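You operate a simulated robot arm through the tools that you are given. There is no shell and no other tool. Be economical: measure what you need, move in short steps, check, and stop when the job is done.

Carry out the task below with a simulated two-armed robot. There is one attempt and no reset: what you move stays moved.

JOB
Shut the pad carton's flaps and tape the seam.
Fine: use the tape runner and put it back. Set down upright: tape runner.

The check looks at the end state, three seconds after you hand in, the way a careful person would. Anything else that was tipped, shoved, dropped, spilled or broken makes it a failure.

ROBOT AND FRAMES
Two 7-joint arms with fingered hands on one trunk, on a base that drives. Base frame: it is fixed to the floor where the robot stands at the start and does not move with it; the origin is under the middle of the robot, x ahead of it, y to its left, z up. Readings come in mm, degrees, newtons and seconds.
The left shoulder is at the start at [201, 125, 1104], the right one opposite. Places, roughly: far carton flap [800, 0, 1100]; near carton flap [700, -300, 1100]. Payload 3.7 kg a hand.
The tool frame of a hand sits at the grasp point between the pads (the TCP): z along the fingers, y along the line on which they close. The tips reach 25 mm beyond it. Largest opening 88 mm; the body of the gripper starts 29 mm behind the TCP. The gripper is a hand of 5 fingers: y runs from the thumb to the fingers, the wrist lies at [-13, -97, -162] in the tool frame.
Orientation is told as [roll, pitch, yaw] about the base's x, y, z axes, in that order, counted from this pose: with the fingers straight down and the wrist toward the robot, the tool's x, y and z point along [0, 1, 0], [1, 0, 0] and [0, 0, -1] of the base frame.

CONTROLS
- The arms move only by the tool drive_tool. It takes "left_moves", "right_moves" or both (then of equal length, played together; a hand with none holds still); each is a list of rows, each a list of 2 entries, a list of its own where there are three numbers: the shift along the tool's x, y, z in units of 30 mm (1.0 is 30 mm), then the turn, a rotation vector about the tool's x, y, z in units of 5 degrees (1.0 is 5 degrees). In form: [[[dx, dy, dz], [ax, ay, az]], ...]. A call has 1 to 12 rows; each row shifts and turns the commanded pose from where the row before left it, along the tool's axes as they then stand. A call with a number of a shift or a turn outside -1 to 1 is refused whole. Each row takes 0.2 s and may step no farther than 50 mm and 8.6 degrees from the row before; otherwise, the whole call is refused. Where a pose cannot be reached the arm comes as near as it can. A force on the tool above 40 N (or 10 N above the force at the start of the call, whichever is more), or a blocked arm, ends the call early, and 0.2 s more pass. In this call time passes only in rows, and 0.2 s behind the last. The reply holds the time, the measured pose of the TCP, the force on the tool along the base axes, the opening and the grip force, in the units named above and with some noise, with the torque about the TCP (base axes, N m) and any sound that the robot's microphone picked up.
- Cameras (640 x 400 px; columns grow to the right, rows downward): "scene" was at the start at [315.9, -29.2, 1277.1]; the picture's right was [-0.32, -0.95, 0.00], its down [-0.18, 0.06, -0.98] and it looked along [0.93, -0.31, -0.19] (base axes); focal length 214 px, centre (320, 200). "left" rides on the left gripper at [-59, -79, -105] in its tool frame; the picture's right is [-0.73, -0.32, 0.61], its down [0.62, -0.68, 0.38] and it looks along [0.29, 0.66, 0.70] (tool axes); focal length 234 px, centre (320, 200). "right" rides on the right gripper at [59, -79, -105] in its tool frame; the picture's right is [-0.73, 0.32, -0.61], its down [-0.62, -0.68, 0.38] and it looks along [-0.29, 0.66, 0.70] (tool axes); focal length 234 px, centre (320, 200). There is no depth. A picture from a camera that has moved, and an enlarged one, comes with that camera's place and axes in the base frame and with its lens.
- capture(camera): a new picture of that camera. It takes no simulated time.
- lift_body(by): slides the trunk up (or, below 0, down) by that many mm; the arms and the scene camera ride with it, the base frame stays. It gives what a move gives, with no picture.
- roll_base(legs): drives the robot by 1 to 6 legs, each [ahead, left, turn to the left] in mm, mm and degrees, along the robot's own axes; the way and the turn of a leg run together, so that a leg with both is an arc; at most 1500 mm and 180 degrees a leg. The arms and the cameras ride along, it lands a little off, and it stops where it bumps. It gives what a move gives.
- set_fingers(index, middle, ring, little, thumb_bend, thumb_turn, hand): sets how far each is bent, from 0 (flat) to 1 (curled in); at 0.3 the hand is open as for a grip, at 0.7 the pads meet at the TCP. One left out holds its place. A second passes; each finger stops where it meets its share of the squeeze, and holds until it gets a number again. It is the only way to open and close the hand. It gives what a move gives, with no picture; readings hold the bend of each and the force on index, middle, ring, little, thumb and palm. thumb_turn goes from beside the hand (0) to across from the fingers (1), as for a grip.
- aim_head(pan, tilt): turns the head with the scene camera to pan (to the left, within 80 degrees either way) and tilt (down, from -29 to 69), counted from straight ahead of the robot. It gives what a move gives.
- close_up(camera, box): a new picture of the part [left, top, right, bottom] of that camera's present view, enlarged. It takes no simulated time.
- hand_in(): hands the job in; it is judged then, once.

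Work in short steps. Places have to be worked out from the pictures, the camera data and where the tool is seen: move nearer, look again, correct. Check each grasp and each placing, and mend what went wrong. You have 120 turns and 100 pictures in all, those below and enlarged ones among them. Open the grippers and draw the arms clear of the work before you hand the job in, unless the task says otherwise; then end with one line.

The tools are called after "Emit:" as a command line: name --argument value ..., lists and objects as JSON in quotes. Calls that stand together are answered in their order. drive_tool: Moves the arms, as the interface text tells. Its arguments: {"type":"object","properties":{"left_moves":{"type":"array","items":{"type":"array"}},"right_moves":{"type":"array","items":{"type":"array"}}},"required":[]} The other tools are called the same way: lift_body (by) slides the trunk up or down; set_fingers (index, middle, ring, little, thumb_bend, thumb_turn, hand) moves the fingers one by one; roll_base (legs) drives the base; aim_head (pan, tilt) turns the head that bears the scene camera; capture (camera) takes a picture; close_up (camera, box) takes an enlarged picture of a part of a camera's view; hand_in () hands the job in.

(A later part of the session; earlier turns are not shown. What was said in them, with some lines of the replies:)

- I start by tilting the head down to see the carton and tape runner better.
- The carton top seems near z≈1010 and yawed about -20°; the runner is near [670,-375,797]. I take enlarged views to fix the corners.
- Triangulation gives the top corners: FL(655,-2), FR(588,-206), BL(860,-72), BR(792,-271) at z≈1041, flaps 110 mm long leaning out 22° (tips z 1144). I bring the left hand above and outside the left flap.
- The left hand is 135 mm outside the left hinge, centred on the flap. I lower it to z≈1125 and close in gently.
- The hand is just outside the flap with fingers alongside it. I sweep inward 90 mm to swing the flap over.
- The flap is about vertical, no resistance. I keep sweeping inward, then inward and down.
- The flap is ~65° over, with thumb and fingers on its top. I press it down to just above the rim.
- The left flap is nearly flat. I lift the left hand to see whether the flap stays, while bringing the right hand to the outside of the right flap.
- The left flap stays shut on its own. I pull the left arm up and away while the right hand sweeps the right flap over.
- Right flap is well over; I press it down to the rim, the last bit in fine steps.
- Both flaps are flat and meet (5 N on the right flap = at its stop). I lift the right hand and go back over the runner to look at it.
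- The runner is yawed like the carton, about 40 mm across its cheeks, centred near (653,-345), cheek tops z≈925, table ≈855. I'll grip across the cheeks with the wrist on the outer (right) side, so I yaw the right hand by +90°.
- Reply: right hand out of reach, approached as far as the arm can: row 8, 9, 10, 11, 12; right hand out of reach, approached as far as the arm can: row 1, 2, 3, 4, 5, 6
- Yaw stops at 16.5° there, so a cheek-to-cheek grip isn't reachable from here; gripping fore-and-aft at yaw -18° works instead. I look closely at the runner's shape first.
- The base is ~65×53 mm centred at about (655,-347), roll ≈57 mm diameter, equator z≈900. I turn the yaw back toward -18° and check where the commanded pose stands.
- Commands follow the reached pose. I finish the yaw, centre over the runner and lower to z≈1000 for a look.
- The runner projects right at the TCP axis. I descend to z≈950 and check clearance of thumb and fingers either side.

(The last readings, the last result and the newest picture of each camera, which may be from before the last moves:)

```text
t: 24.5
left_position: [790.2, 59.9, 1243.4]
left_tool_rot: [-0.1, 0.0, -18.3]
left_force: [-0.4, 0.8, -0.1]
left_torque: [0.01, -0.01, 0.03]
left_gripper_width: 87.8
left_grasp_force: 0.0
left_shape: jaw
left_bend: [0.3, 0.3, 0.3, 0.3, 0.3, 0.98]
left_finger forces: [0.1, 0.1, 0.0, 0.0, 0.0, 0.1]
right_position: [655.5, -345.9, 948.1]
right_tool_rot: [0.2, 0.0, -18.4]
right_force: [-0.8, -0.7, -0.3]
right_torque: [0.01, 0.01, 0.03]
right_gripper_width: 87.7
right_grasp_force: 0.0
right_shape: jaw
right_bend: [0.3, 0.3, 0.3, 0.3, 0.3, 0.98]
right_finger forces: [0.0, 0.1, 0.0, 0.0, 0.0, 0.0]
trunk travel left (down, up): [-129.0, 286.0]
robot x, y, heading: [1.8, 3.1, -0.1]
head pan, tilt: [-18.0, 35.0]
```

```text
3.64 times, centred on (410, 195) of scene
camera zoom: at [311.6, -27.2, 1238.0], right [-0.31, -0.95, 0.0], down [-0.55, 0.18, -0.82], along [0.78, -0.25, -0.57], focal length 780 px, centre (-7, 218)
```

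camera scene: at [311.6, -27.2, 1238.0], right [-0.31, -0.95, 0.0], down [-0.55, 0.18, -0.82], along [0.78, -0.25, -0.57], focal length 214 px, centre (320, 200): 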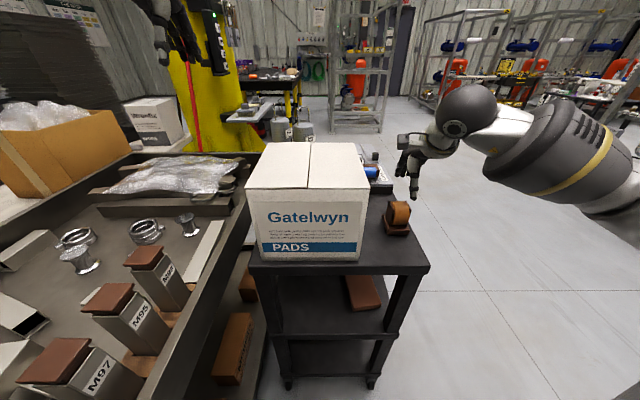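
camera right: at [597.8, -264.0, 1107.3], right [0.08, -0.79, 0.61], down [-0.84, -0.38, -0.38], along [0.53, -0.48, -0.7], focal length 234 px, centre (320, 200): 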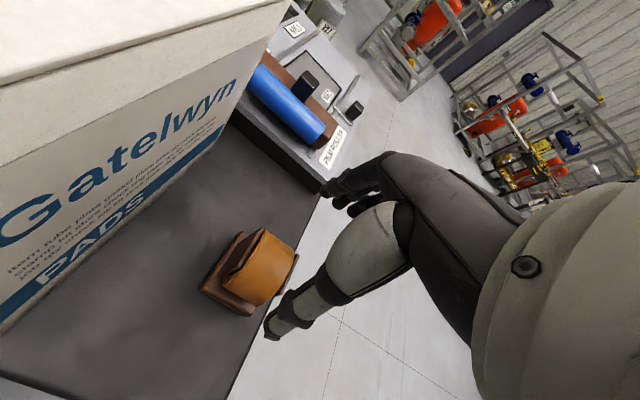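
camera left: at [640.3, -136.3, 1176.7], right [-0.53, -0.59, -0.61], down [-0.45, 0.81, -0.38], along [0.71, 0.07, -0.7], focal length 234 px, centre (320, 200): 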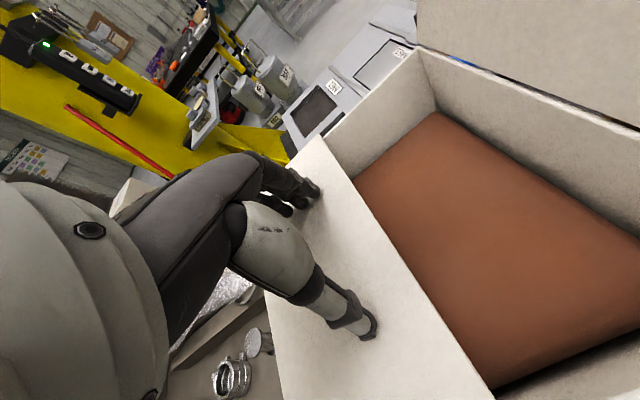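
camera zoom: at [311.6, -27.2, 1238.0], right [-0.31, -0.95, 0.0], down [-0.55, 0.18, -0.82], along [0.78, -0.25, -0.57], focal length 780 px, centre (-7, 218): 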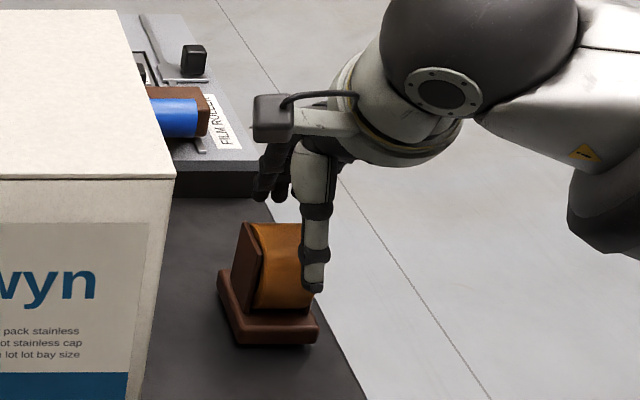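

Alignment is within a few mm, thumb in front and fingers behind. I lower to z≈906 at the roll's equator.

Emit:
drive_tool --right_moves '[[[0, 0, 0.5], [0, 0, 0]], [[0, 0, 0.5], [0, 0, 0]], [[0, 0, 0.4], [0, 0, 0]]]'

Emit:
close_up --camera "right" --box '[180, 150, 400, 370]'

Emit:
close_up --camera "scene" --box '[350, 140, 470, 250]'

```text
t: 25.3
left_position: [788.6, 60.3, 1243.1]
left_tool_rot: [0.0, 0.0, -18.3]
left_force: [0.6, 0.2, -0.3]
left_torque: [0.02, -0.03, 0.03]
left_gripper_width: 87.8
left_grasp_force: 0.1
left_shape: jaw
left_bend: [0.3, 0.3, 0.3, 0.3, 0.3, 0.98]
left_finger forces: [0.0, 0.1, 0.1, 0.0, 0.0, 0.1]
right_position: [654.6, -348.6, 905.1]
right_tool_rot: [0.1, 0.0, -18.4]
right_force: [1.5, 0.5, 0.3]
right_torque: [0.01, -0.01, -0.06]
right_gripper_width: 87.7
right_grasp_force: 0.1
right_shape: jaw
right_bend: [0.3, 0.3, 0.3, 0.3, 0.3, 0.98]
right_finger forces: [0.8, 0.1, 0.0, 0.0, 0.0, 0.0]
trunk travel left (down, up): [-129.0, 286.0]
robot x, y, heading: [0.5, 1.7, -0.2]
head pan, tilt: [-18.0, 35.0]
```

```text
1.82 times, centred on (290, 260) of right
camera zoom: at [597.8, -266.8, 1010.3], right [0.08, -0.79, 0.61], down [-0.84, -0.38, -0.38], along [0.53, -0.48, -0.7], focal length 426 px, centre (374, 91)
```

zoom: 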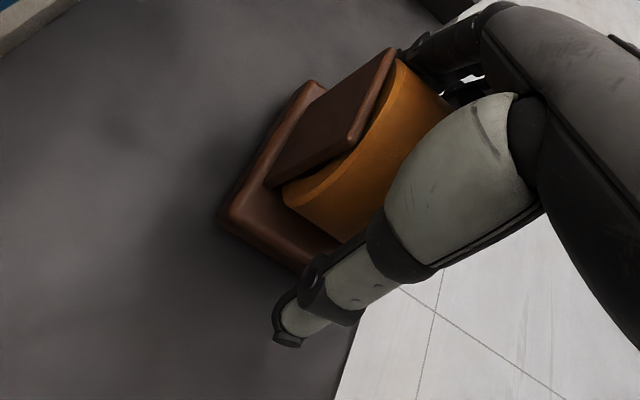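

```text
3.64 times, centred on (410, 195) of scene
camera zoom: at [311.4, -27.1, 1238.1], right [-0.31, -0.95, 0.0], down [-0.55, 0.18, -0.82], along [0.78, -0.25, -0.57], focal length 780 px, centre (-7, 218)
```

zoom: 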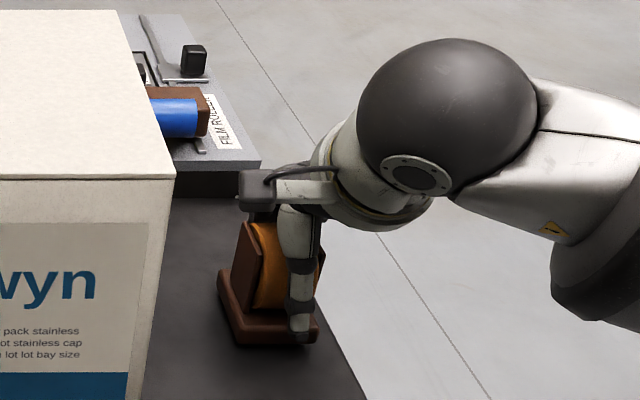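

The index reads a light 0.8 N touch; all else free. I close gently in stages, first to 0.42.

Emit:
set_fingers --hand "right" --thumb_bend 0.42 --index 0.4 --middle 0.4 --ring 0.4 --little 0.4

Emit:
close_up --camera "right" --box '[180, 150, 400, 370]'

```text
t: 26.3
left_position: [788.5, 59.7, 1243.1]
left_tool_rot: [-0.1, 0.0, -18.3]
left_force: [-0.7, -0.8, 0.0]
left_torque: [-0.01, 0.01, 0.01]
left_gripper_width: 87.7
left_grasp_force: 0.0
left_shape: jaw
left_bend: [0.3, 0.3, 0.3, 0.3, 0.3, 0.98]
left_finger forces: [0.0, 0.0, 0.0, 0.0, 0.0, 0.0]
right_position: [654.7, -348.0, 905.7]
right_tool_rot: [0.0, 0.0, -18.4]
right_force: [0.4, 0.0, 1.7]
right_torque: [0.04, -0.01, 0.02]
right_gripper_width: 63.2
right_grasp_force: 1.2
right_shape: fingers
right_bend: [0.39, 0.4, 0.4, 0.4, 0.41, 0.98]
right_finger forces: [1.8, 0.1, 0.0, 0.0, 0.9, 0.0]
trunk travel left (down, up): [-129.0, 286.0]
robot x, y, heading: [4.3, -4.8, -0.1]
head pan, tilt: [-18.0, 35.0]
```

```text
1.82 times, centred on (290, 260) of right
camera zoom: at [597.6, -266.6, 1010.4], right [0.08, -0.79, 0.61], down [-0.84, -0.38, -0.38], along [0.53, -0.48, -0.7], focal length 426 px, centre (374, 91)
```

zoom: 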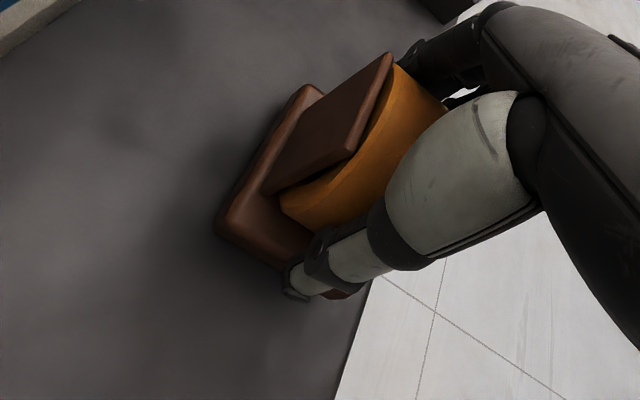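

Thumb and index both touch now at ~63 mm. I squeeze further to firm up with all fingers.

Emit:
set_fingers --hand "right" --thumb_bend 0.6 --index 0.6 --middle 0.6 --ring 0.6 --little 0.6

Emit:
close_up --camera "right" --box '[180, 150, 400, 370]'

Emit:
close_up --camera "scene" --box '[350, 140, 470, 250]'

```text
t: 27.3
left_position: [788.8, 59.5, 1242.3]
left_tool_rot: [0.0, 0.0, -18.3]
left_force: [0.2, -0.2, 0.0]
left_torque: [-0.03, -0.02, 0.01]
left_gripper_width: 87.9
left_grasp_force: 0.1
left_shape: jaw
left_bend: [0.3, 0.3, 0.3, 0.3, 0.3, 0.98]
left_finger forces: [0.0, 0.1, 0.0, 0.1, 0.0, 0.1]
right_position: [654.0, -347.9, 905.3]
right_tool_rot: [0.0, 0.0, -18.5]
right_force: [1.5, -0.8, 2.7]
right_torque: [-0.14, -0.2, 0.02]
right_gripper_width: 44.5
right_grasp_force: 19.5
right_shape: fingers
right_bend: [0.49, 0.53, 0.57, 0.6, 0.53, 0.96]
right_finger forces: [12.3, 5.7, 2.1, 0.0, 18.2, 0.0]
trunk travel left (down, up): [-129.0, 286.0]
robot x, y, heading: [0.6, -0.1, 0.1]
head pan, tilt: [-18.0, 35.0]
```

```text
1.82 times, centred on (290, 260) of right
camera zoom: at [597.6, -266.6, 1010.6], right [0.08, -0.79, 0.61], down [-0.84, -0.38, -0.38], along [0.53, -0.48, -0.7], focal length 426 px, centre (374, 91)
```

zoom: 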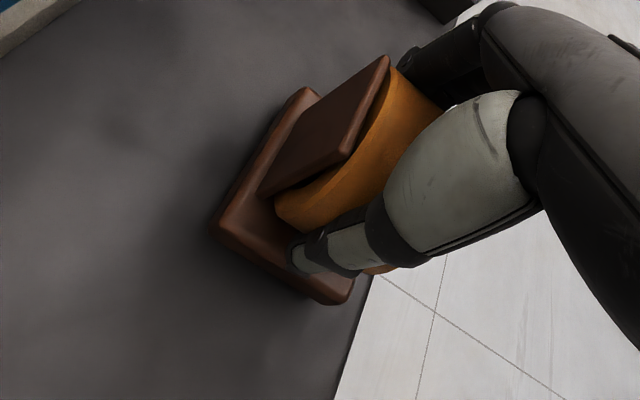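

```text
3.64 times, centred on (410, 195) of scene
camera zoom: at [311.2, -27.0, 1238.1], right [-0.31, -0.95, 0.0], down [-0.55, 0.18, -0.82], along [0.78, -0.25, -0.57], focal length 780 px, centre (-7, 218)
```

zoom: 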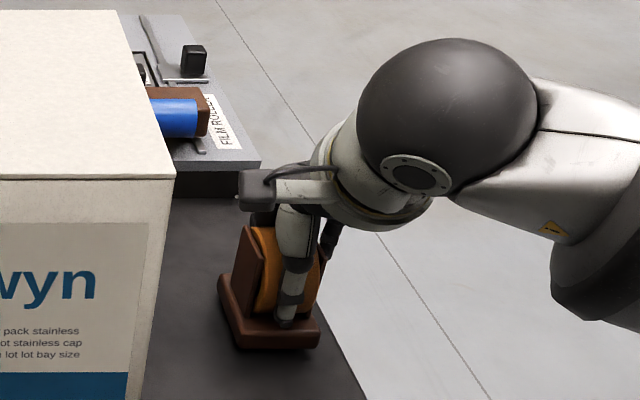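

Grip of ~19 N, thumb under the roll's front above the base. I lift 30 mm as a test.

Emit:
drive_tool --right_moves '[[[0, 0, -0.5], [0, 0, 0]], [[0, 0, -0.5], [0, 0, 0]]]'

Emit:
close_up --camera "right" --box '[180, 150, 400, 370]'

Emit:
close_up --camera "scene" --box '[350, 140, 470, 250]'

```text
t: 27.9
left_position: [789.2, 58.3, 1243.3]
left_tool_rot: [0.0, 0.1, -18.4]
left_force: [0.1, 0.1, -0.7]
left_torque: [-0.01, -0.01, 0.03]
left_gripper_width: 87.7
left_grasp_force: 0.1
left_shape: jaw
left_bend: [0.3, 0.3, 0.3, 0.3, 0.3, 0.98]
left_finger forces: [0.0, 0.0, 0.0, 0.0, 0.1, 0.0]
right_position: [653.8, -347.0, 934.2]
right_tool_rot: [0.0, 0.1, -18.3]
right_force: [0.0, -0.1, -2.1]
right_torque: [-0.01, 0.01, 0.0]
right_gripper_width: 44.6
right_grasp_force: 18.7
right_shape: fingers
right_bend: [0.5, 0.53, 0.58, 0.6, 0.53, 0.96]
right_finger forces: [11.5, 5.1, 1.9, 0.0, 18.2, 0.1]
trunk travel left (down, up): [-129.0, 286.0]
robot x, y, heading: [0.5, -0.7, -0.1]
head pan, tilt: [-18.0, 35.0]
```

```text
1.82 times, centred on (290, 260) of right
camera zoom: at [597.3, -265.7, 1039.4], right [0.08, -0.79, 0.61], down [-0.84, -0.38, -0.38], along [0.53, -0.48, -0.7], focal length 426 px, centre (374, 91)
```

zoom: 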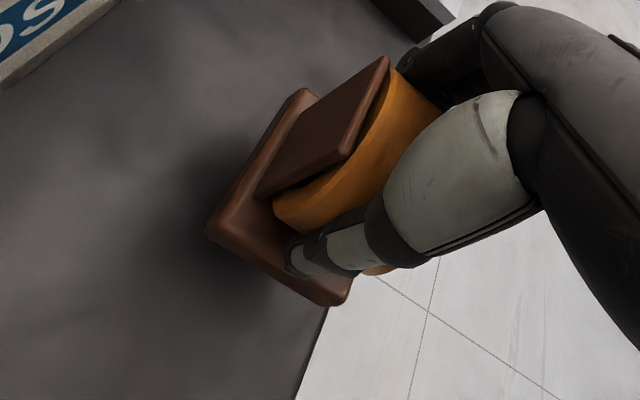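

```text
3.64 times, centred on (410, 195) of scene
camera zoom: at [311.5, -27.2, 1238.0], right [-0.31, -0.95, 0.0], down [-0.55, 0.18, -0.82], along [0.78, -0.25, -0.57], focal length 780 px, centre (-7, 218)
```

zoom: 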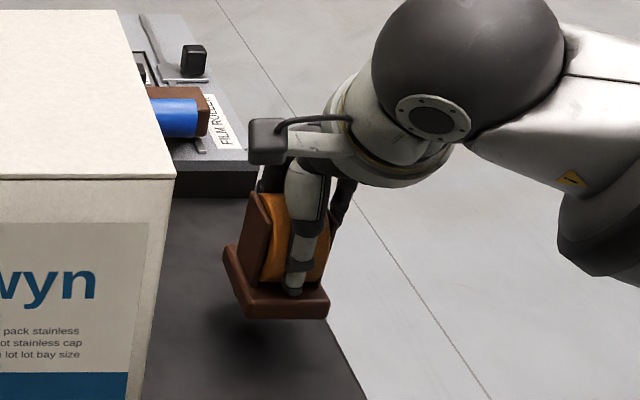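

The runner is held firmly (≈2 N weight). I lift it above the carton and carry it toward the seam.

Emit:
drive_tool --right_moves '[[[0, 0, -0.94], [0, 0, 0]], [[0, 0, -0.94], [0, 0, 0]], [[0, 0, -0.94], [0, 0, 0]], [[0, 0, -0.94], [0, 0, 0]], [[0, 0, -0.94], [0, 0, 0]], [[0, 0, -0.94], [0, 0, 0]], [[0, 0, -0.94], [0, 0, 0]], [[0.72, -0.36, 0], [0, 0, 0]], [[0.72, -0.36, 0], [0, 0, 0]], [[0.72, -0.36, 0], [0, 0, 0]], [[0.72, -0.36, 0], [0, 0, 0]], [[0.72, -0.36, 0], [0, 0, 0]]]'

Emit:
drive_tool --right_moves '[[[0.72, -0.36, 0], [0, 0, 0]], [[0.72, -0.36, 0], [0, 0, 0]], [[0.72, -0.36, 0], [0, 0, 0]], [[0.72, -0.36, 0], [0, 0, 0]], [[0.72, -0.36, 0], [0, 0, 0]]]'

Emit:
capture --camera "right"

Emit:
capture --camera "scene"

```text
t: 30.5
left_position: [789.2, 59.0, 1243.2]
left_tool_rot: [0.0, 0.0, -18.3]
left_force: [-0.2, 0.5, 0.1]
left_torque: [0.02, -0.01, 0.0]
left_gripper_width: 87.8
left_grasp_force: 0.0
left_shape: jaw
left_bend: [0.3, 0.3, 0.3, 0.3, 0.3, 0.98]
left_finger forces: [0.0, 0.0, 0.0, 0.1, 0.1, 0.1]
right_position: [637.7, -228.0, 1133.2]
right_tool_rot: [0.0, -0.1, -18.5]
right_force: [0.2, -0.6, -0.9]
right_torque: [-0.02, 0.03, 0.02]
right_gripper_width: 44.5
right_grasp_force: 18.4
right_shape: fingers
right_bend: [0.5, 0.53, 0.58, 0.6, 0.53, 0.96]
right_finger forces: [11.2, 5.0, 1.8, 0.0, 17.8, 0.0]
trunk travel left (down, up): [-129.0, 286.0]
robot x, y, heading: [2.8, 3.5, -0.2]
head pan, tilt: [-18.0, 35.0]
```

```text
t: 31.7
left_position: [789.0, 60.6, 1242.9]
left_tool_rot: [-0.1, 0.0, -18.4]
left_force: [0.8, 0.0, -0.5]
left_torque: [0.0, 0.01, 0.0]
left_gripper_width: 87.9
left_grasp_force: 0.1
left_shape: jaw
left_bend: [0.3, 0.3, 0.3, 0.3, 0.3, 0.98]
left_finger forces: [0.0, 0.1, 0.0, 0.0, 0.0, 0.1]
right_position: [619.9, -106.9, 1131.5]
right_tool_rot: [-0.1, 0.1, -18.3]
right_force: [0.1, 0.7, -2.0]
right_torque: [-0.03, -0.04, 0.03]
right_gripper_width: 44.3
right_grasp_force: 18.1
right_shape: fingers
right_bend: [0.5, 0.53, 0.58, 0.6, 0.53, 0.96]
right_finger forces: [11.2, 5.0, 1.8, 0.0, 17.7, 0.0]
trunk travel left (down, up): [-129.0, 286.0]
robot x, y, heading: [2.2, 0.8, 0.2]
head pan, tilt: [-18.0, 35.0]
```

```text
58 pictures are left
camera right: at [562.8, -25.9, 1235.9], right [0.08, -0.79, 0.61], down [-0.84, -0.38, -0.38], along [0.53, -0.48, -0.7], focal length 234 px, centre (320, 200)
```

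right: 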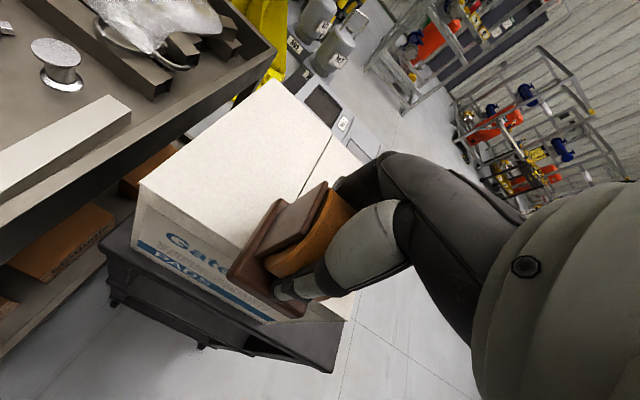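

```text
57 pictures are left
camera scene: at [311.6, -26.5, 1238.0], right [-0.31, -0.95, 0.0], down [-0.55, 0.18, -0.82], along [0.78, -0.25, -0.57], focal length 214 px, centre (320, 200)
```

scene: 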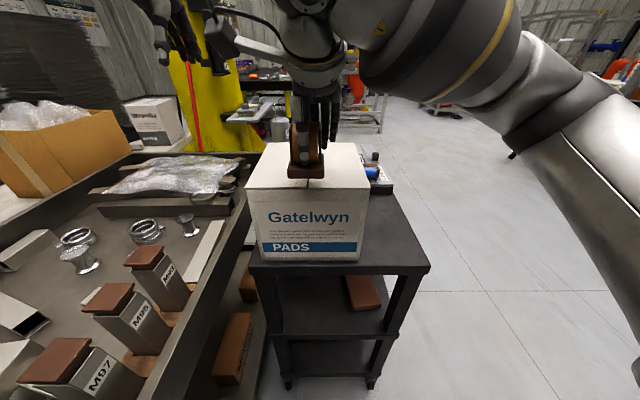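

Runner is over the front of the seam. I zoom to check lateral alignment with the seam.

Emit:
close_up --camera "scene" --box '[240, 120, 380, 210]'

Emit:
close_up --camera "right" --box '[180, 110, 400, 330]'

```text
4.44 times, centred on (310, 165) of scene
camera zoom: at [311.6, -26.5, 1238.0], right [-0.31, -0.95, 0.0], down [-0.55, 0.18, -0.82], along [0.78, -0.25, -0.57], focal length 953 px, centre (364, 356)
```

zoom: 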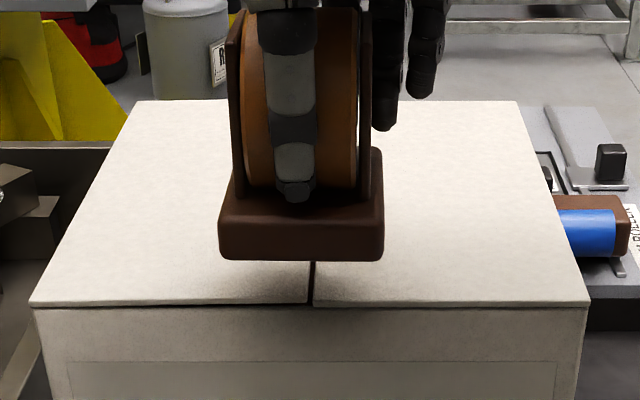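

```text
1.82 times, centred on (290, 220) of right
camera zoom: at [562.8, -25.9, 1235.9], right [0.08, -0.79, 0.61], down [-0.84, -0.38, -0.38], along [0.53, -0.48, -0.7], focal length 426 px, centre (374, 164)
```

zoom: 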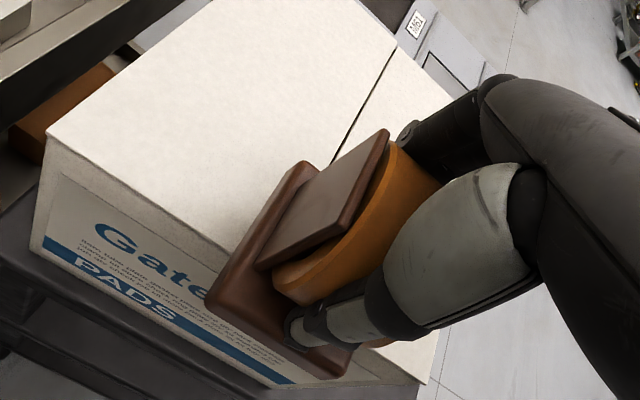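

Runner centre and seam agree to ~1 mm. I lower to just above the flaps, then feel for contact.

Emit:
drive_tool --right_moves '[[[0, 0, 0.5], [0, 0, 0]], [[0, 0, 0.5], [0, 0, 0]], [[0, 0, 0.1], [0, 0, 0]]]'

Emit:
close_up --camera "scene" --box '[240, 120, 380, 210]'

```text
t: 32.5
left_position: [787.9, 60.0, 1243.3]
left_tool_rot: [0.0, -0.1, -18.3]
left_force: [-0.4, 0.0, -0.7]
left_torque: [0.04, -0.03, 0.03]
left_gripper_width: 87.9
left_grasp_force: 0.1
left_shape: jaw
left_bend: [0.3, 0.3, 0.3, 0.3, 0.3, 0.98]
left_finger forces: [0.1, 0.1, 0.0, 0.0, 0.1, 0.0]
right_position: [620.0, -108.7, 1099.9]
right_tool_rot: [0.1, 0.0, -18.4]
right_force: [-0.6, 0.8, 4.2]
right_torque: [-0.12, -0.1, 0.06]
right_gripper_width: 44.4
right_grasp_force: 18.5
right_shape: fingers
right_bend: [0.5, 0.53, 0.58, 0.6, 0.53, 0.96]
right_finger forces: [11.1, 5.5, 2.0, 0.0, 19.3, 0.1]
trunk travel left (down, up): [-129.0, 286.0]
robot x, y, heading: [1.2, -2.1, -0.3]
head pan, tilt: [-18.0, 35.0]
```

```text
4.44 times, centred on (310, 165) of scene
camera zoom: at [310.8, -26.9, 1238.4], right [-0.31, -0.95, 0.0], down [-0.55, 0.18, -0.82], along [0.78, -0.25, -0.57], focal length 953 px, centre (364, 356)
```

zoom: 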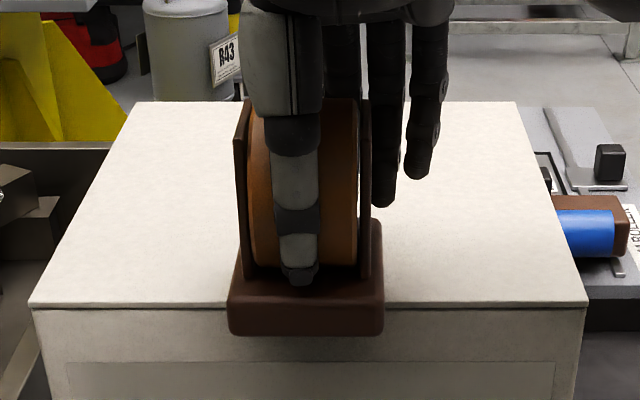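

Contact made (~6 N down). I start dragging along the seam, away from the robot.

Emit:
drive_tool --right_moves '[[[0, 0.3, 0], [0, 0, 0]], [[0, 0.3, 0], [0, 0, 0]], [[0, 0.3, 0], [0, 0, 0]], [[0, 0.3, 0], [0, 0, 0]]]'

Emit:
close_up --camera "scene" --box '[240, 120, 380, 210]'

```text
t: 33.5
left_position: [788.1, 59.6, 1244.6]
left_tool_rot: [0.0, -0.2, -18.3]
left_force: [-0.4, 0.2, 0.0]
left_torque: [0.01, 0.01, 0.01]
left_gripper_width: 87.8
left_grasp_force: 0.1
left_shape: jaw
left_bend: [0.3, 0.3, 0.3, 0.3, 0.3, 0.98]
left_finger forces: [0.0, 0.0, 0.0, 0.0, 0.0, 0.0]
right_position: [654.3, -119.1, 1098.6]
right_tool_rot: [0.1, -0.2, -18.4]
right_force: [-3.0, 1.0, 7.3]
right_torque: [-0.08, 0.01, -0.03]
right_gripper_width: 44.7
right_grasp_force: 19.7
right_shape: fingers
right_bend: [0.5, 0.54, 0.58, 0.6, 0.53, 0.96]
right_finger forces: [10.1, 4.8, 2.4, 0.0, 21.1, 0.0]
trunk travel left (down, up): [-129.0, 286.0]
robot x, y, heading: [1.4, -0.4, -0.1]
head pan, tilt: [-18.0, 35.0]
```

```text
4.44 times, centred on (310, 165) of scene
camera zoom: at [310.2, -26.9, 1238.4], right [-0.31, -0.95, 0.0], down [-0.54, 0.18, -0.82], along [0.78, -0.25, -0.57], focal length 953 px, centre (364, 356)
```

zoom: 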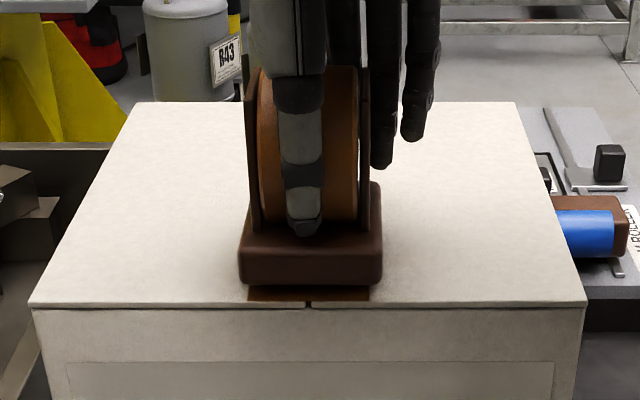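

Tape is being laid, starting right at the front edge. I continue along the seam to the back edge.

Emit:
drive_tool --right_moves '[[[0, 0.4, 0], [0, 0, 0]], [[0, 0.4, 0], [0, 0, 0]], [[0, 0.4, 0], [0, 0, 0]], [[0, 0.4, 0], [0, 0, 0]], [[0, 0.4, 0], [0, 0, 0]], [[0, 0.4, 0], [0, 0, 0]], [[0, 0.4, 0], [0, 0, 0]], [[0, 0.4, 0], [0, 0, 0]]]'

Emit:
close_up --camera "scene" --box '[240, 120, 380, 210]'

```text
t: 35.3
left_position: [787.9, 58.7, 1244.1]
left_tool_rot: [-0.1, -0.1, -18.3]
left_force: [-0.3, -0.1, 0.3]
left_torque: [-0.01, 0.01, 0.0]
left_gripper_width: 87.9
left_grasp_force: 0.1
left_shape: jaw
left_bend: [0.3, 0.3, 0.3, 0.3, 0.3, 0.98]
left_finger forces: [0.1, 0.1, 0.0, 0.1, 0.1, 0.0]
right_position: [745.4, -150.1, 1099.5]
right_tool_rot: [0.0, -0.1, -18.3]
right_force: [-2.5, 0.5, 6.5]
right_torque: [-0.09, -0.01, -0.03]
right_gripper_width: 44.7
right_grasp_force: 19.2
right_shape: fingers
right_bend: [0.51, 0.54, 0.59, 0.6, 0.53, 0.96]
right_finger forces: [10.3, 4.9, 2.4, 0.0, 21.0, 0.0]
trunk travel left (down, up): [-129.0, 286.0]
robot x, y, heading: [2.3, 1.5, 0.1]
head pan, tilt: [-18.0, 35.0]
```

```text
4.44 times, centred on (310, 165) of scene
camera zoom: at [310.2, -26.8, 1238.4], right [-0.31, -0.95, 0.0], down [-0.54, 0.18, -0.82], along [0.78, -0.25, -0.57], focal length 953 px, centre (364, 356)
```

zoom: 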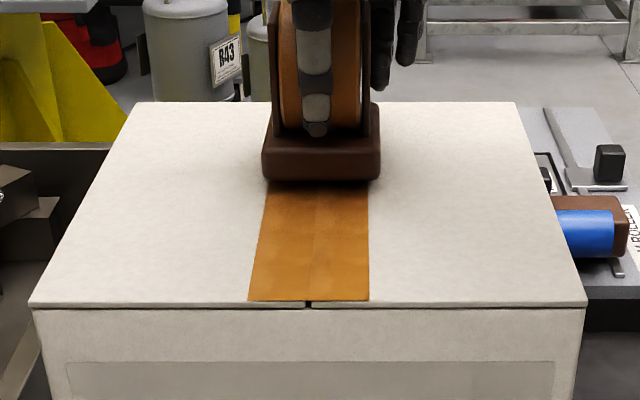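

The tape is centred on the seam. I finish the run to the back edge (~86 mm more).

Emit:
drive_tool --right_moves '[[[0, 0.4, 0], [0, 0, 0]], [[0, 0.4, 0], [0, 0, 0]], [[0, 0.4, 0], [0, 0, 0]], [[0, 0.4, 0], [0, 0, 0]], [[0, 0.4, 0], [0, 0, 0]], [[0, 0.4, 0], [0, 0, 0]], [[0, 0.4, 0], [0, 0, 0]]]'

Emit:
close_up --camera "scene" --box '[240, 120, 380, 210]'

```text
t: 36.9
left_position: [787.6, 60.4, 1243.9]
left_tool_rot: [0.1, -0.1, -18.3]
left_force: [-0.1, -0.2, 0.2]
left_torque: [0.03, 0.02, -0.03]
left_gripper_width: 87.9
left_grasp_force: 0.1
left_shape: jaw
left_bend: [0.3, 0.3, 0.3, 0.3, 0.3, 0.98]
left_finger forces: [0.0, 0.1, 0.1, 0.0, 0.0, 0.0]
right_position: [825.2, -176.6, 1100.3]
right_tool_rot: [0.1, 0.0, -18.4]
right_force: [-3.1, 1.5, 7.0]
right_torque: [-0.02, 0.13, -0.03]
right_gripper_width: 44.5
right_grasp_force: 18.8
right_shape: fingers
right_bend: [0.51, 0.54, 0.59, 0.6, 0.53, 0.96]
right_finger forces: [10.3, 4.5, 2.3, 0.0, 21.0, 0.1]
trunk travel left (down, up): [-129.0, 286.0]
robot x, y, heading: [-0.3, 1.3, 0.1]
head pan, tilt: [-18.0, 35.0]
```

```text
4.44 times, centred on (310, 165) of scene
camera zoom: at [310.2, -26.8, 1238.4], right [-0.31, -0.95, 0.0], down [-0.54, 0.18, -0.82], along [0.78, -0.25, -0.57], focal length 953 px, centre (364, 356)
```

zoom: 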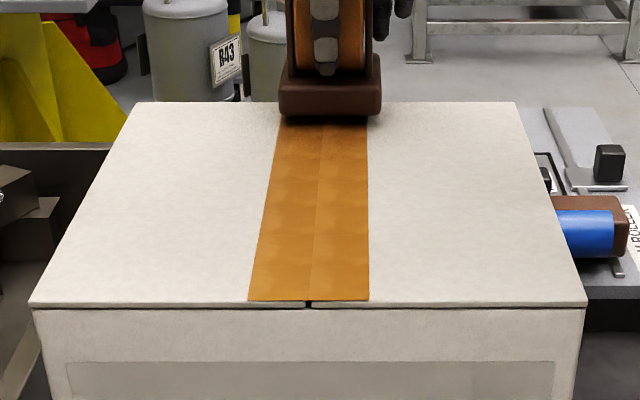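

The runner's centre is at the back edge. I lift it and check the tape's end.

Emit:
drive_tool --right_moves '[[[0, 0, -0.5], [0, 0, 0]], [[0, 0, -0.9], [0, 0, 0]], [[0, 0, -0.9], [0, 0, 0]]]'

Emit:
close_up --camera "scene" --box '[240, 120, 380, 210]'

Emit:
capture --camera "right"

```text
t: 37.7
left_position: [789.4, 59.4, 1243.3]
left_tool_rot: [0.1, 0.0, -18.2]
left_force: [-0.3, 0.4, 0.3]
left_torque: [0.0, 0.02, 0.0]
left_gripper_width: 87.6
left_grasp_force: 0.1
left_shape: jaw
left_bend: [0.3, 0.3, 0.3, 0.3, 0.3, 0.98]
left_finger forces: [0.1, 0.0, 0.0, 0.0, 0.1, 0.0]
right_position: [825.5, -176.8, 1168.9]
right_tool_rot: [0.0, 0.0, -18.4]
right_force: [0.3, -0.4, -1.4]
right_torque: [-0.03, 0.02, -0.03]
right_gripper_width: 44.4
right_grasp_force: 17.6
right_shape: fingers
right_bend: [0.51, 0.54, 0.59, 0.6, 0.53, 0.96]
right_finger forces: [10.6, 4.9, 1.9, 0.0, 17.4, 0.0]
trunk travel left (down, up): [-129.0, 286.0]
robot x, y, heading: [-0.0, 3.0, -0.1]
head pan, tilt: [-18.0, 35.0]
```

```text
4.44 times, centred on (310, 165) of scene
camera zoom: at [311.3, -26.9, 1238.1], right [-0.31, -0.95, 0.0], down [-0.55, 0.18, -0.82], along [0.78, -0.25, -0.57], focal length 953 px, centre (364, 356)
```

zoom: 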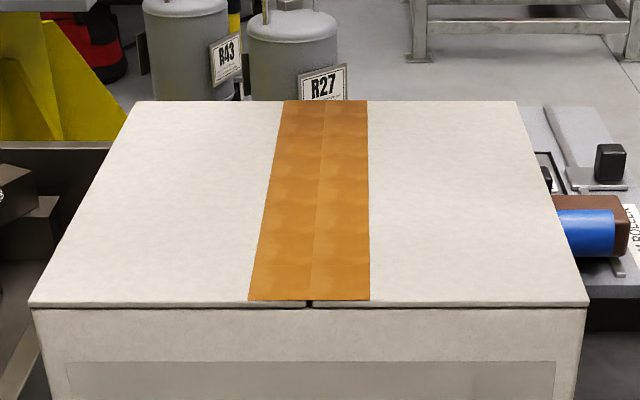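

```text
49 pictures are left
camera right: at [768.7, -95.4, 1273.5], right [0.08, -0.79, 0.61], down [-0.84, -0.38, -0.38], along [0.53, -0.48, -0.7], focal length 234 px, centre (320, 200)
```

right: 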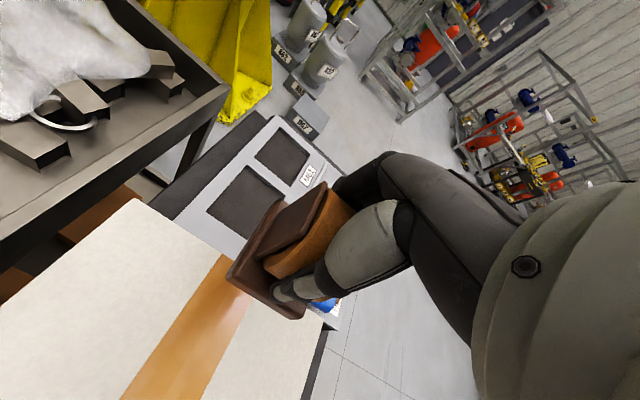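

The seam is fully taped edge to edge. I carry the runner back above its original spot (654,-347).

Emit:
drive_tool --right_moves '[[[-0.72, -0.363, 0], [0, 0, 0]], [[-0.72, -0.363, 0], [0, 0, 0]], [[-0.72, -0.363, 0], [0, 0, 0]], [[-0.72, -0.363, 0], [0, 0, 0]], [[-0.72, -0.363, 0], [0, 0, 0]], [[-0.72, -0.363, 0], [0, 0, 0]], [[-0.72, -0.363, 0], [0, 0, 0]], [[-0.72, -0.363, 0], [0, 0, 0]], [[-0.72, -0.363, 0], [0, 0, 0]], [[-0.72, -0.363, 0], [0, 0, 0]], [[0, 0, 0.9], [0, 0, 0]]]'

Emit:
capture --camera "right"

```text
t: 40.1
left_position: [791.1, 58.7, 1240.9]
left_tool_rot: [0.0, 0.2, -18.3]
left_force: [-0.1, -0.1, -0.4]
left_torque: [-0.02, 0.04, 0.0]
left_gripper_width: 87.7
left_grasp_force: 0.0
left_shape: jaw
left_bend: [0.3, 0.3, 0.3, 0.3, 0.3, 0.98]
left_finger forces: [0.1, 0.0, 0.1, 0.1, 0.0, 0.0]
right_position: [655.4, -346.2, 1139.5]
right_tool_rot: [0.0, 0.2, -18.4]
right_force: [0.5, 0.7, -1.8]
right_torque: [-0.01, 0.02, 0.02]
right_gripper_width: 44.6
right_grasp_force: 16.4
right_shape: fingers
right_bend: [0.51, 0.54, 0.59, 0.6, 0.53, 0.96]
right_finger forces: [10.3, 4.8, 1.8, 0.1, 16.7, 0.0]
trunk travel left (down, up): [-129.0, 286.0]
robot x, y, heading: [1.3, -5.1, -0.1]
head pan, tilt: [-18.0, 35.0]
```

```text
48 pictures are left
camera right: at [598.7, -265.4, 1244.6], right [0.08, -0.79, 0.61], down [-0.84, -0.38, -0.38], along [0.53, -0.48, -0.7], focal length 234 px, centre (320, 200)
```

right: 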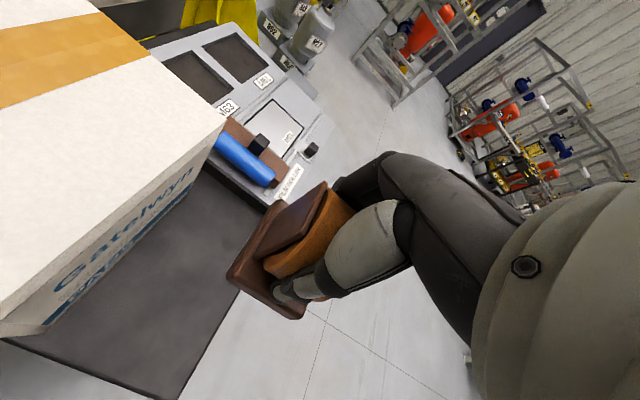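

On target; I descend to z≈915, stopping short of the table.

Emit:
drive_tool --right_moves '[[[0, 0, 0.93], [0, 0, 0]], [[0, 0, 0.93], [0, 0, 0]], [[0, 0, 0.93], [0, 0, 0]], [[0, 0, 0.93], [0, 0, 0]], [[0, 0, 0.93], [0, 0, 0]], [[0, 0, 0.93], [0, 0, 0]], [[0, 0, 0.93], [0, 0, 0]], [[0, 0, 0.93], [0, 0, 0]]]'

Emit:
close_up --camera "scene" --box '[350, 140, 470, 250]'

```text
t: 41.9
left_position: [789.8, 58.8, 1243.1]
left_tool_rot: [0.0, 0.1, -18.2]
left_force: [0.6, -0.6, 0.0]
left_torque: [-0.03, 0.03, 0.0]
left_gripper_width: 87.8
left_grasp_force: 0.0
left_shape: jaw
left_bend: [0.3, 0.3, 0.3, 0.3, 0.3, 0.98]
left_finger forces: [0.0, 0.1, 0.1, 0.0, 0.1, 0.0]
right_position: [655.7, -348.3, 917.1]
right_tool_rot: [0.1, 0.1, -18.3]
right_force: [0.3, 0.8, -2.2]
right_torque: [-0.03, 0.0, 0.0]
right_gripper_width: 44.3
right_grasp_force: 16.3
right_shape: fingers
right_bend: [0.51, 0.54, 0.59, 0.6, 0.53, 0.96]
right_finger forces: [10.1, 4.9, 1.8, 0.0, 16.3, 0.0]
trunk travel left (down, up): [-129.0, 286.0]
robot x, y, heading: [-1.8, 0.2, -0.0]
head pan, tilt: [-18.0, 35.0]
```

```text
3.64 times, centred on (410, 195) of scene
camera zoom: at [312.0, -27.3, 1237.8], right [-0.31, -0.95, 0.0], down [-0.55, 0.18, -0.82], along [0.78, -0.25, -0.57], focal length 780 px, centre (-7, 218)
```

zoom: 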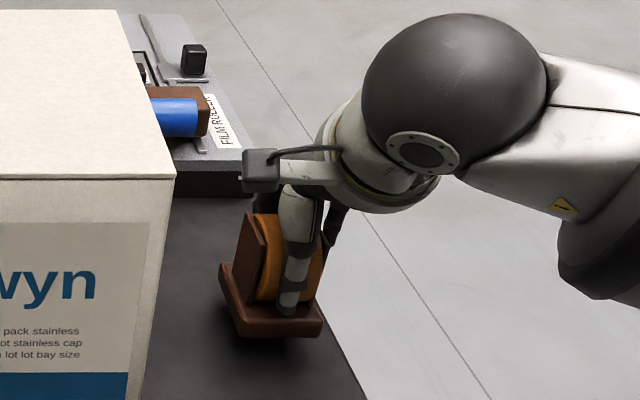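

Matches the original spot. I lower in fine steps until the table takes the weight.

Emit:
drive_tool --right_moves '[[[0, 0, 0.15], [0, 0, 0]], [[0, 0, 0.15], [0, 0, 0]]]'

```text
t: 42.5
left_position: [789.5, 59.0, 1243.8]
left_tool_rot: [0.0, 0.1, -18.3]
left_force: [-0.1, 0.0, 0.5]
left_torque: [-0.01, -0.01, 0.0]
left_gripper_width: 87.9
left_grasp_force: 0.1
left_shape: jaw
left_bend: [0.3, 0.3, 0.3, 0.3, 0.3, 0.98]
left_finger forces: [0.1, 0.1, 0.0, 0.0, 0.0, 0.1]
right_position: [653.2, -347.1, 909.1]
right_tool_rot: [0.1, -0.1, -18.5]
right_force: [-0.1, 0.5, -1.3]
right_torque: [-0.02, 0.02, -0.01]
right_gripper_width: 44.6
right_grasp_force: 16.4
right_shape: fingers
right_bend: [0.51, 0.54, 0.59, 0.6, 0.53, 0.96]
right_finger forces: [10.0, 4.7, 1.7, 0.1, 16.3, 0.0]
trunk travel left (down, up): [-129.0, 286.0]
robot x, y, heading: [-0.2, -1.5, -0.1]
head pan, tilt: [-18.0, 35.0]
```

Still hanging free; another few millimetres.

Emit:
drive_tool --right_moves '[[[0, 0, 0.07], [0, 0, 0]], [[0, 0, 0.06], [0, 0, 0]]]'

```text
t: 43.1
left_position: [787.8, 60.0, 1243.8]
left_tool_rot: [0.1, 0.0, -18.3]
left_force: [0.0, -0.7, 0.0]
left_torque: [-0.01, -0.02, 0.02]
left_gripper_width: 88.0
left_grasp_force: 0.1
left_shape: jaw
left_bend: [0.3, 0.3, 0.3, 0.3, 0.3, 0.98]
left_finger forces: [0.0, 0.0, 0.1, 0.1, 0.1, 0.0]
right_position: [654.9, -347.0, 906.8]
right_tool_rot: [0.1, -0.1, -18.4]
right_force: [-1.0, 2.0, 2.6]
right_torque: [-0.06, 0.02, 0.01]
right_gripper_width: 44.3
right_grasp_force: 17.4
right_shape: fingers
right_bend: [0.51, 0.54, 0.59, 0.6, 0.53, 0.96]
right_finger forces: [9.8, 4.8, 1.9, 0.0, 17.7, 0.0]
trunk travel left (down, up): [-129.0, 286.0]
robot x, y, heading: [5.5, -1.1, 0.1]
head pan, tilt: [-18.0, 35.0]
```

The runner sits on the table (+2.6 N). I open the hand, fingers a little wider than before so none catches.

Emit:
set_fingers --hand "right" --thumb_bend 0.28 --index 0.25 --middle 0.25 --ring 0.25 --little 0.25

Emit:
close_up --camera "scene" --box '[350, 140, 470, 250]'

Emit:
close_up --camera "right" --box '[180, 150, 400, 370]'

```text
t: 44.1
left_position: [788.3, 59.0, 1243.3]
left_tool_rot: [0.0, 0.0, -18.4]
left_force: [0.6, 0.8, 0.4]
left_torque: [0.02, 0.0, -0.03]
left_gripper_width: 88.1
left_grasp_force: 0.1
left_shape: jaw
left_bend: [0.3, 0.3, 0.3, 0.3, 0.3, 0.98]
left_finger forces: [0.1, 0.0, 0.0, 0.0, 0.0, 0.0]
right_position: [654.7, -346.6, 905.3]
right_tool_rot: [0.0, 0.1, -18.5]
right_force: [-0.2, 0.8, 0.5]
right_torque: [-0.01, -0.02, 0.0]
right_gripper_width: 91.9
right_grasp_force: 0.0
right_shape: fingers
right_bend: [0.25, 0.25, 0.25, 0.25, 0.28, 0.97]
right_finger forces: [0.0, 0.0, 0.0, 0.0, 0.0, 0.1]
trunk travel left (down, up): [-129.0, 286.0]
robot x, y, heading: [-3.9, 2.6, -0.1]
head pan, tilt: [-18.0, 35.0]
```

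```text
3.64 times, centred on (410, 195) of scene
camera zoom: at [311.3, -27.1, 1238.1], right [-0.31, -0.95, 0.0], down [-0.55, 0.18, -0.82], along [0.78, -0.25, -0.57], focal length 780 px, centre (-7, 218)
```

zoom: 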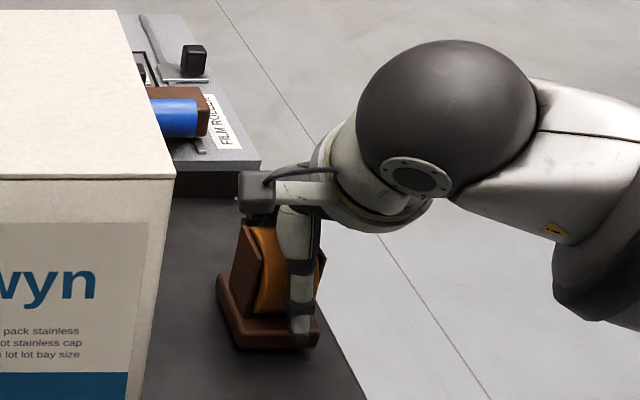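

```text
1.82 times, centred on (290, 260) of right
camera zoom: at [597.2, -266.1, 1010.0], right [0.08, -0.79, 0.61], down [-0.84, -0.38, -0.38], along [0.53, -0.48, -0.7], focal length 426 px, centre (374, 91)
```

zoom: 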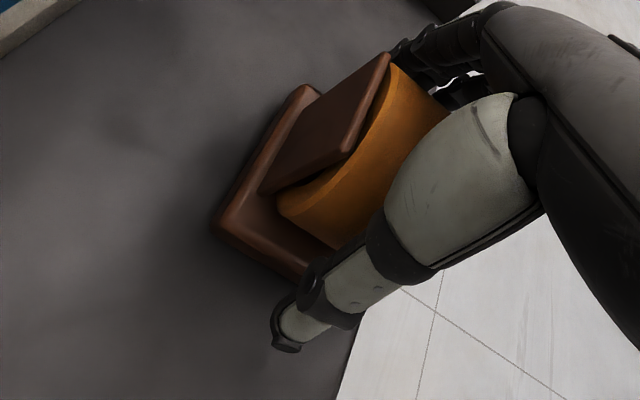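

Released with no contact. I lift the right hand straight up, clear of the runner and carton, then outward.

Emit:
drive_tool --right_moves '[[[0, 0, -0.3], [0, 0, 0]], [[0, 0, -0.5], [0, 0, 0]], [[0, 0, -0.9], [0, 0, 0]], [[0, 0, -0.9], [0, 0, 0]], [[0, 0, -0.9], [0, 0, 0]], [[0, 0, -0.9], [0, 0, 0]], [[0, 0, -0.9], [0, 0, 0]], [[0, 0, -0.9], [0, 0, 0]], [[0, 0, -0.9], [0, 0, 0]], [[0, 0, -0.9], [0, 0, 0]], [[0, -0.9, -0.9], [0, 0, 0]], [[0, -0.9, -0.9], [0, 0, 0]]]'

Emit:
drive_tool --left_moves '[[[0.3, 0, -0.9], [0, 0, 0]], [[0.3, -0.9, -0.9], [0, 0, 0]], [[0.3, -0.9, -0.9], [0, 0, 0]], [[0, -0.9, -0.9], [0, 0, 0]], [[0, -0.9, 0], [0, 0, 0]]]'

Emit:
capture --camera "scene"

Emit:
close_up --camera "scene" --box '[360, 180, 440, 250]'

Emit:
capture --camera "right"

```text
t: 46.7
left_position: [787.0, 60.3, 1246.4]
left_tool_rot: [-0.1, -0.1, -18.3]
left_force: [0.2, 0.1, -0.3]
left_torque: [-0.01, 0.01, 0.0]
left_gripper_width: 87.7
left_grasp_force: 0.0
left_shape: jaw
left_bend: [0.3, 0.3, 0.3, 0.3, 0.3, 0.98]
left_finger forces: [0.0, 0.0, 0.1, 0.0, 0.2, 0.0]
right_position: [599.8, -328.8, 1201.9]
right_tool_rot: [0.1, 0.0, -18.4]
right_force: [0.0, -0.5, -0.4]
right_torque: [0.0, 0.02, 0.03]
right_gripper_width: 92.1
right_grasp_force: 0.0
right_shape: fingers
right_bend: [0.25, 0.25, 0.25, 0.25, 0.28, 0.97]
right_finger forces: [0.0, 0.1, 0.0, 0.1, 0.0, 0.0]
trunk travel left (down, up): [-129.0, 286.0]
robot x, y, heading: [1.1, -1.1, -0.1]
head pan, tilt: [-18.0, 35.0]
```

```text
t: 47.9
left_position: [695.0, 122.0, 1349.4]
left_tool_rot: [-0.1, 0.1, -18.3]
left_force: [-0.2, 0.4, -0.6]
left_torque: [0.02, 0.0, -0.01]
left_gripper_width: 87.6
left_grasp_force: 0.1
left_shape: jaw
left_bend: [0.3, 0.3, 0.3, 0.3, 0.3, 0.98]
left_finger forces: [0.0, 0.0, 0.1, 0.0, 0.0, 0.0]
right_position: [602.2, -328.6, 1199.8]
right_tool_rot: [0.0, 0.1, -18.3]
right_force: [-0.9, 0.2, -0.7]
right_torque: [-0.02, 0.02, -0.05]
right_gripper_width: 92.1
right_grasp_force: 0.0
right_shape: fingers
right_bend: [0.25, 0.25, 0.25, 0.25, 0.28, 0.97]
right_finger forces: [0.0, 0.0, 0.0, 0.1, 0.0, 0.0]
trunk travel left (down, up): [-129.0, 286.0]
robot x, y, heading: [-1.2, -1.6, 0.1]
head pan, tilt: [-18.0, 35.0]
```

```text
44 pictures are left
camera scene: at [311.4, -26.3, 1238.0], right [-0.31, -0.95, 0.0], down [-0.55, 0.18, -0.82], along [0.78, -0.25, -0.57], focal length 214 px, centre (320, 200)
```

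scene: 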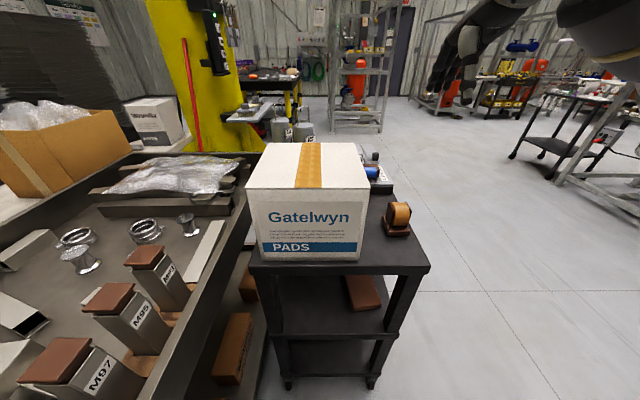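

```text
5.71 times, centred on (400, 215) of scene
camera zoom: at [311.4, -26.3, 1238.0], right [-0.31, -0.95, 0.0], down [-0.55, 0.18, -0.82], along [0.78, -0.25, -0.57], focal length 1226 px, centre (-137, 114)
```

zoom: 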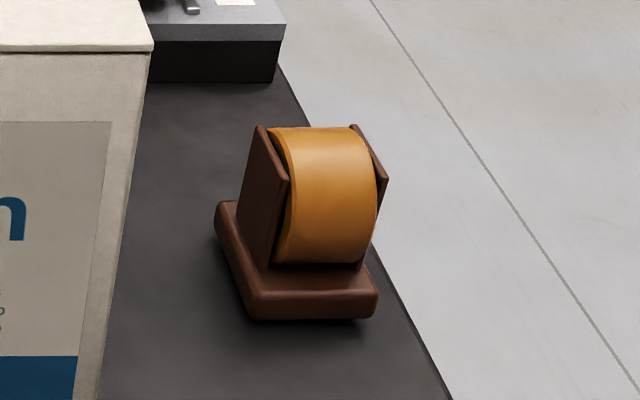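

```text
42 pictures are left
camera right: at [544.1, -247.6, 1305.0], right [0.08, -0.79, 0.61], down [-0.84, -0.38, -0.38], along [0.53, -0.48, -0.7], focal length 234 px, centre (320, 200)
```

right: 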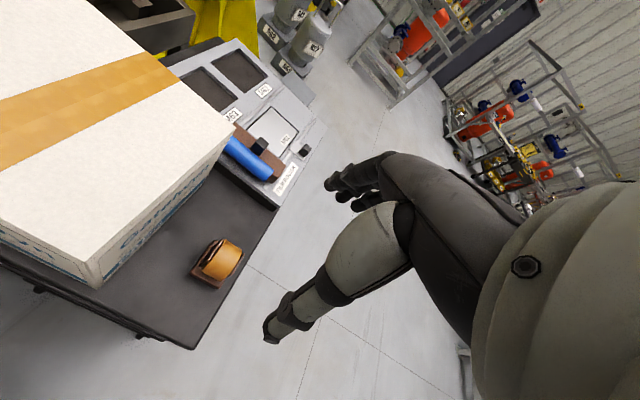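

The flaps are shut, the seam is fully taped, the runner stands upright within about 4 mm of its original spot, and both arms are clear. I hand in.

Emit:
hand_in

```text
The job is handed in.
```

I shut both flaps and taped the whole seam edge to edge. The tape runner is back upright within about 4 mm of where it started, and nothing else was visibly disturbed.
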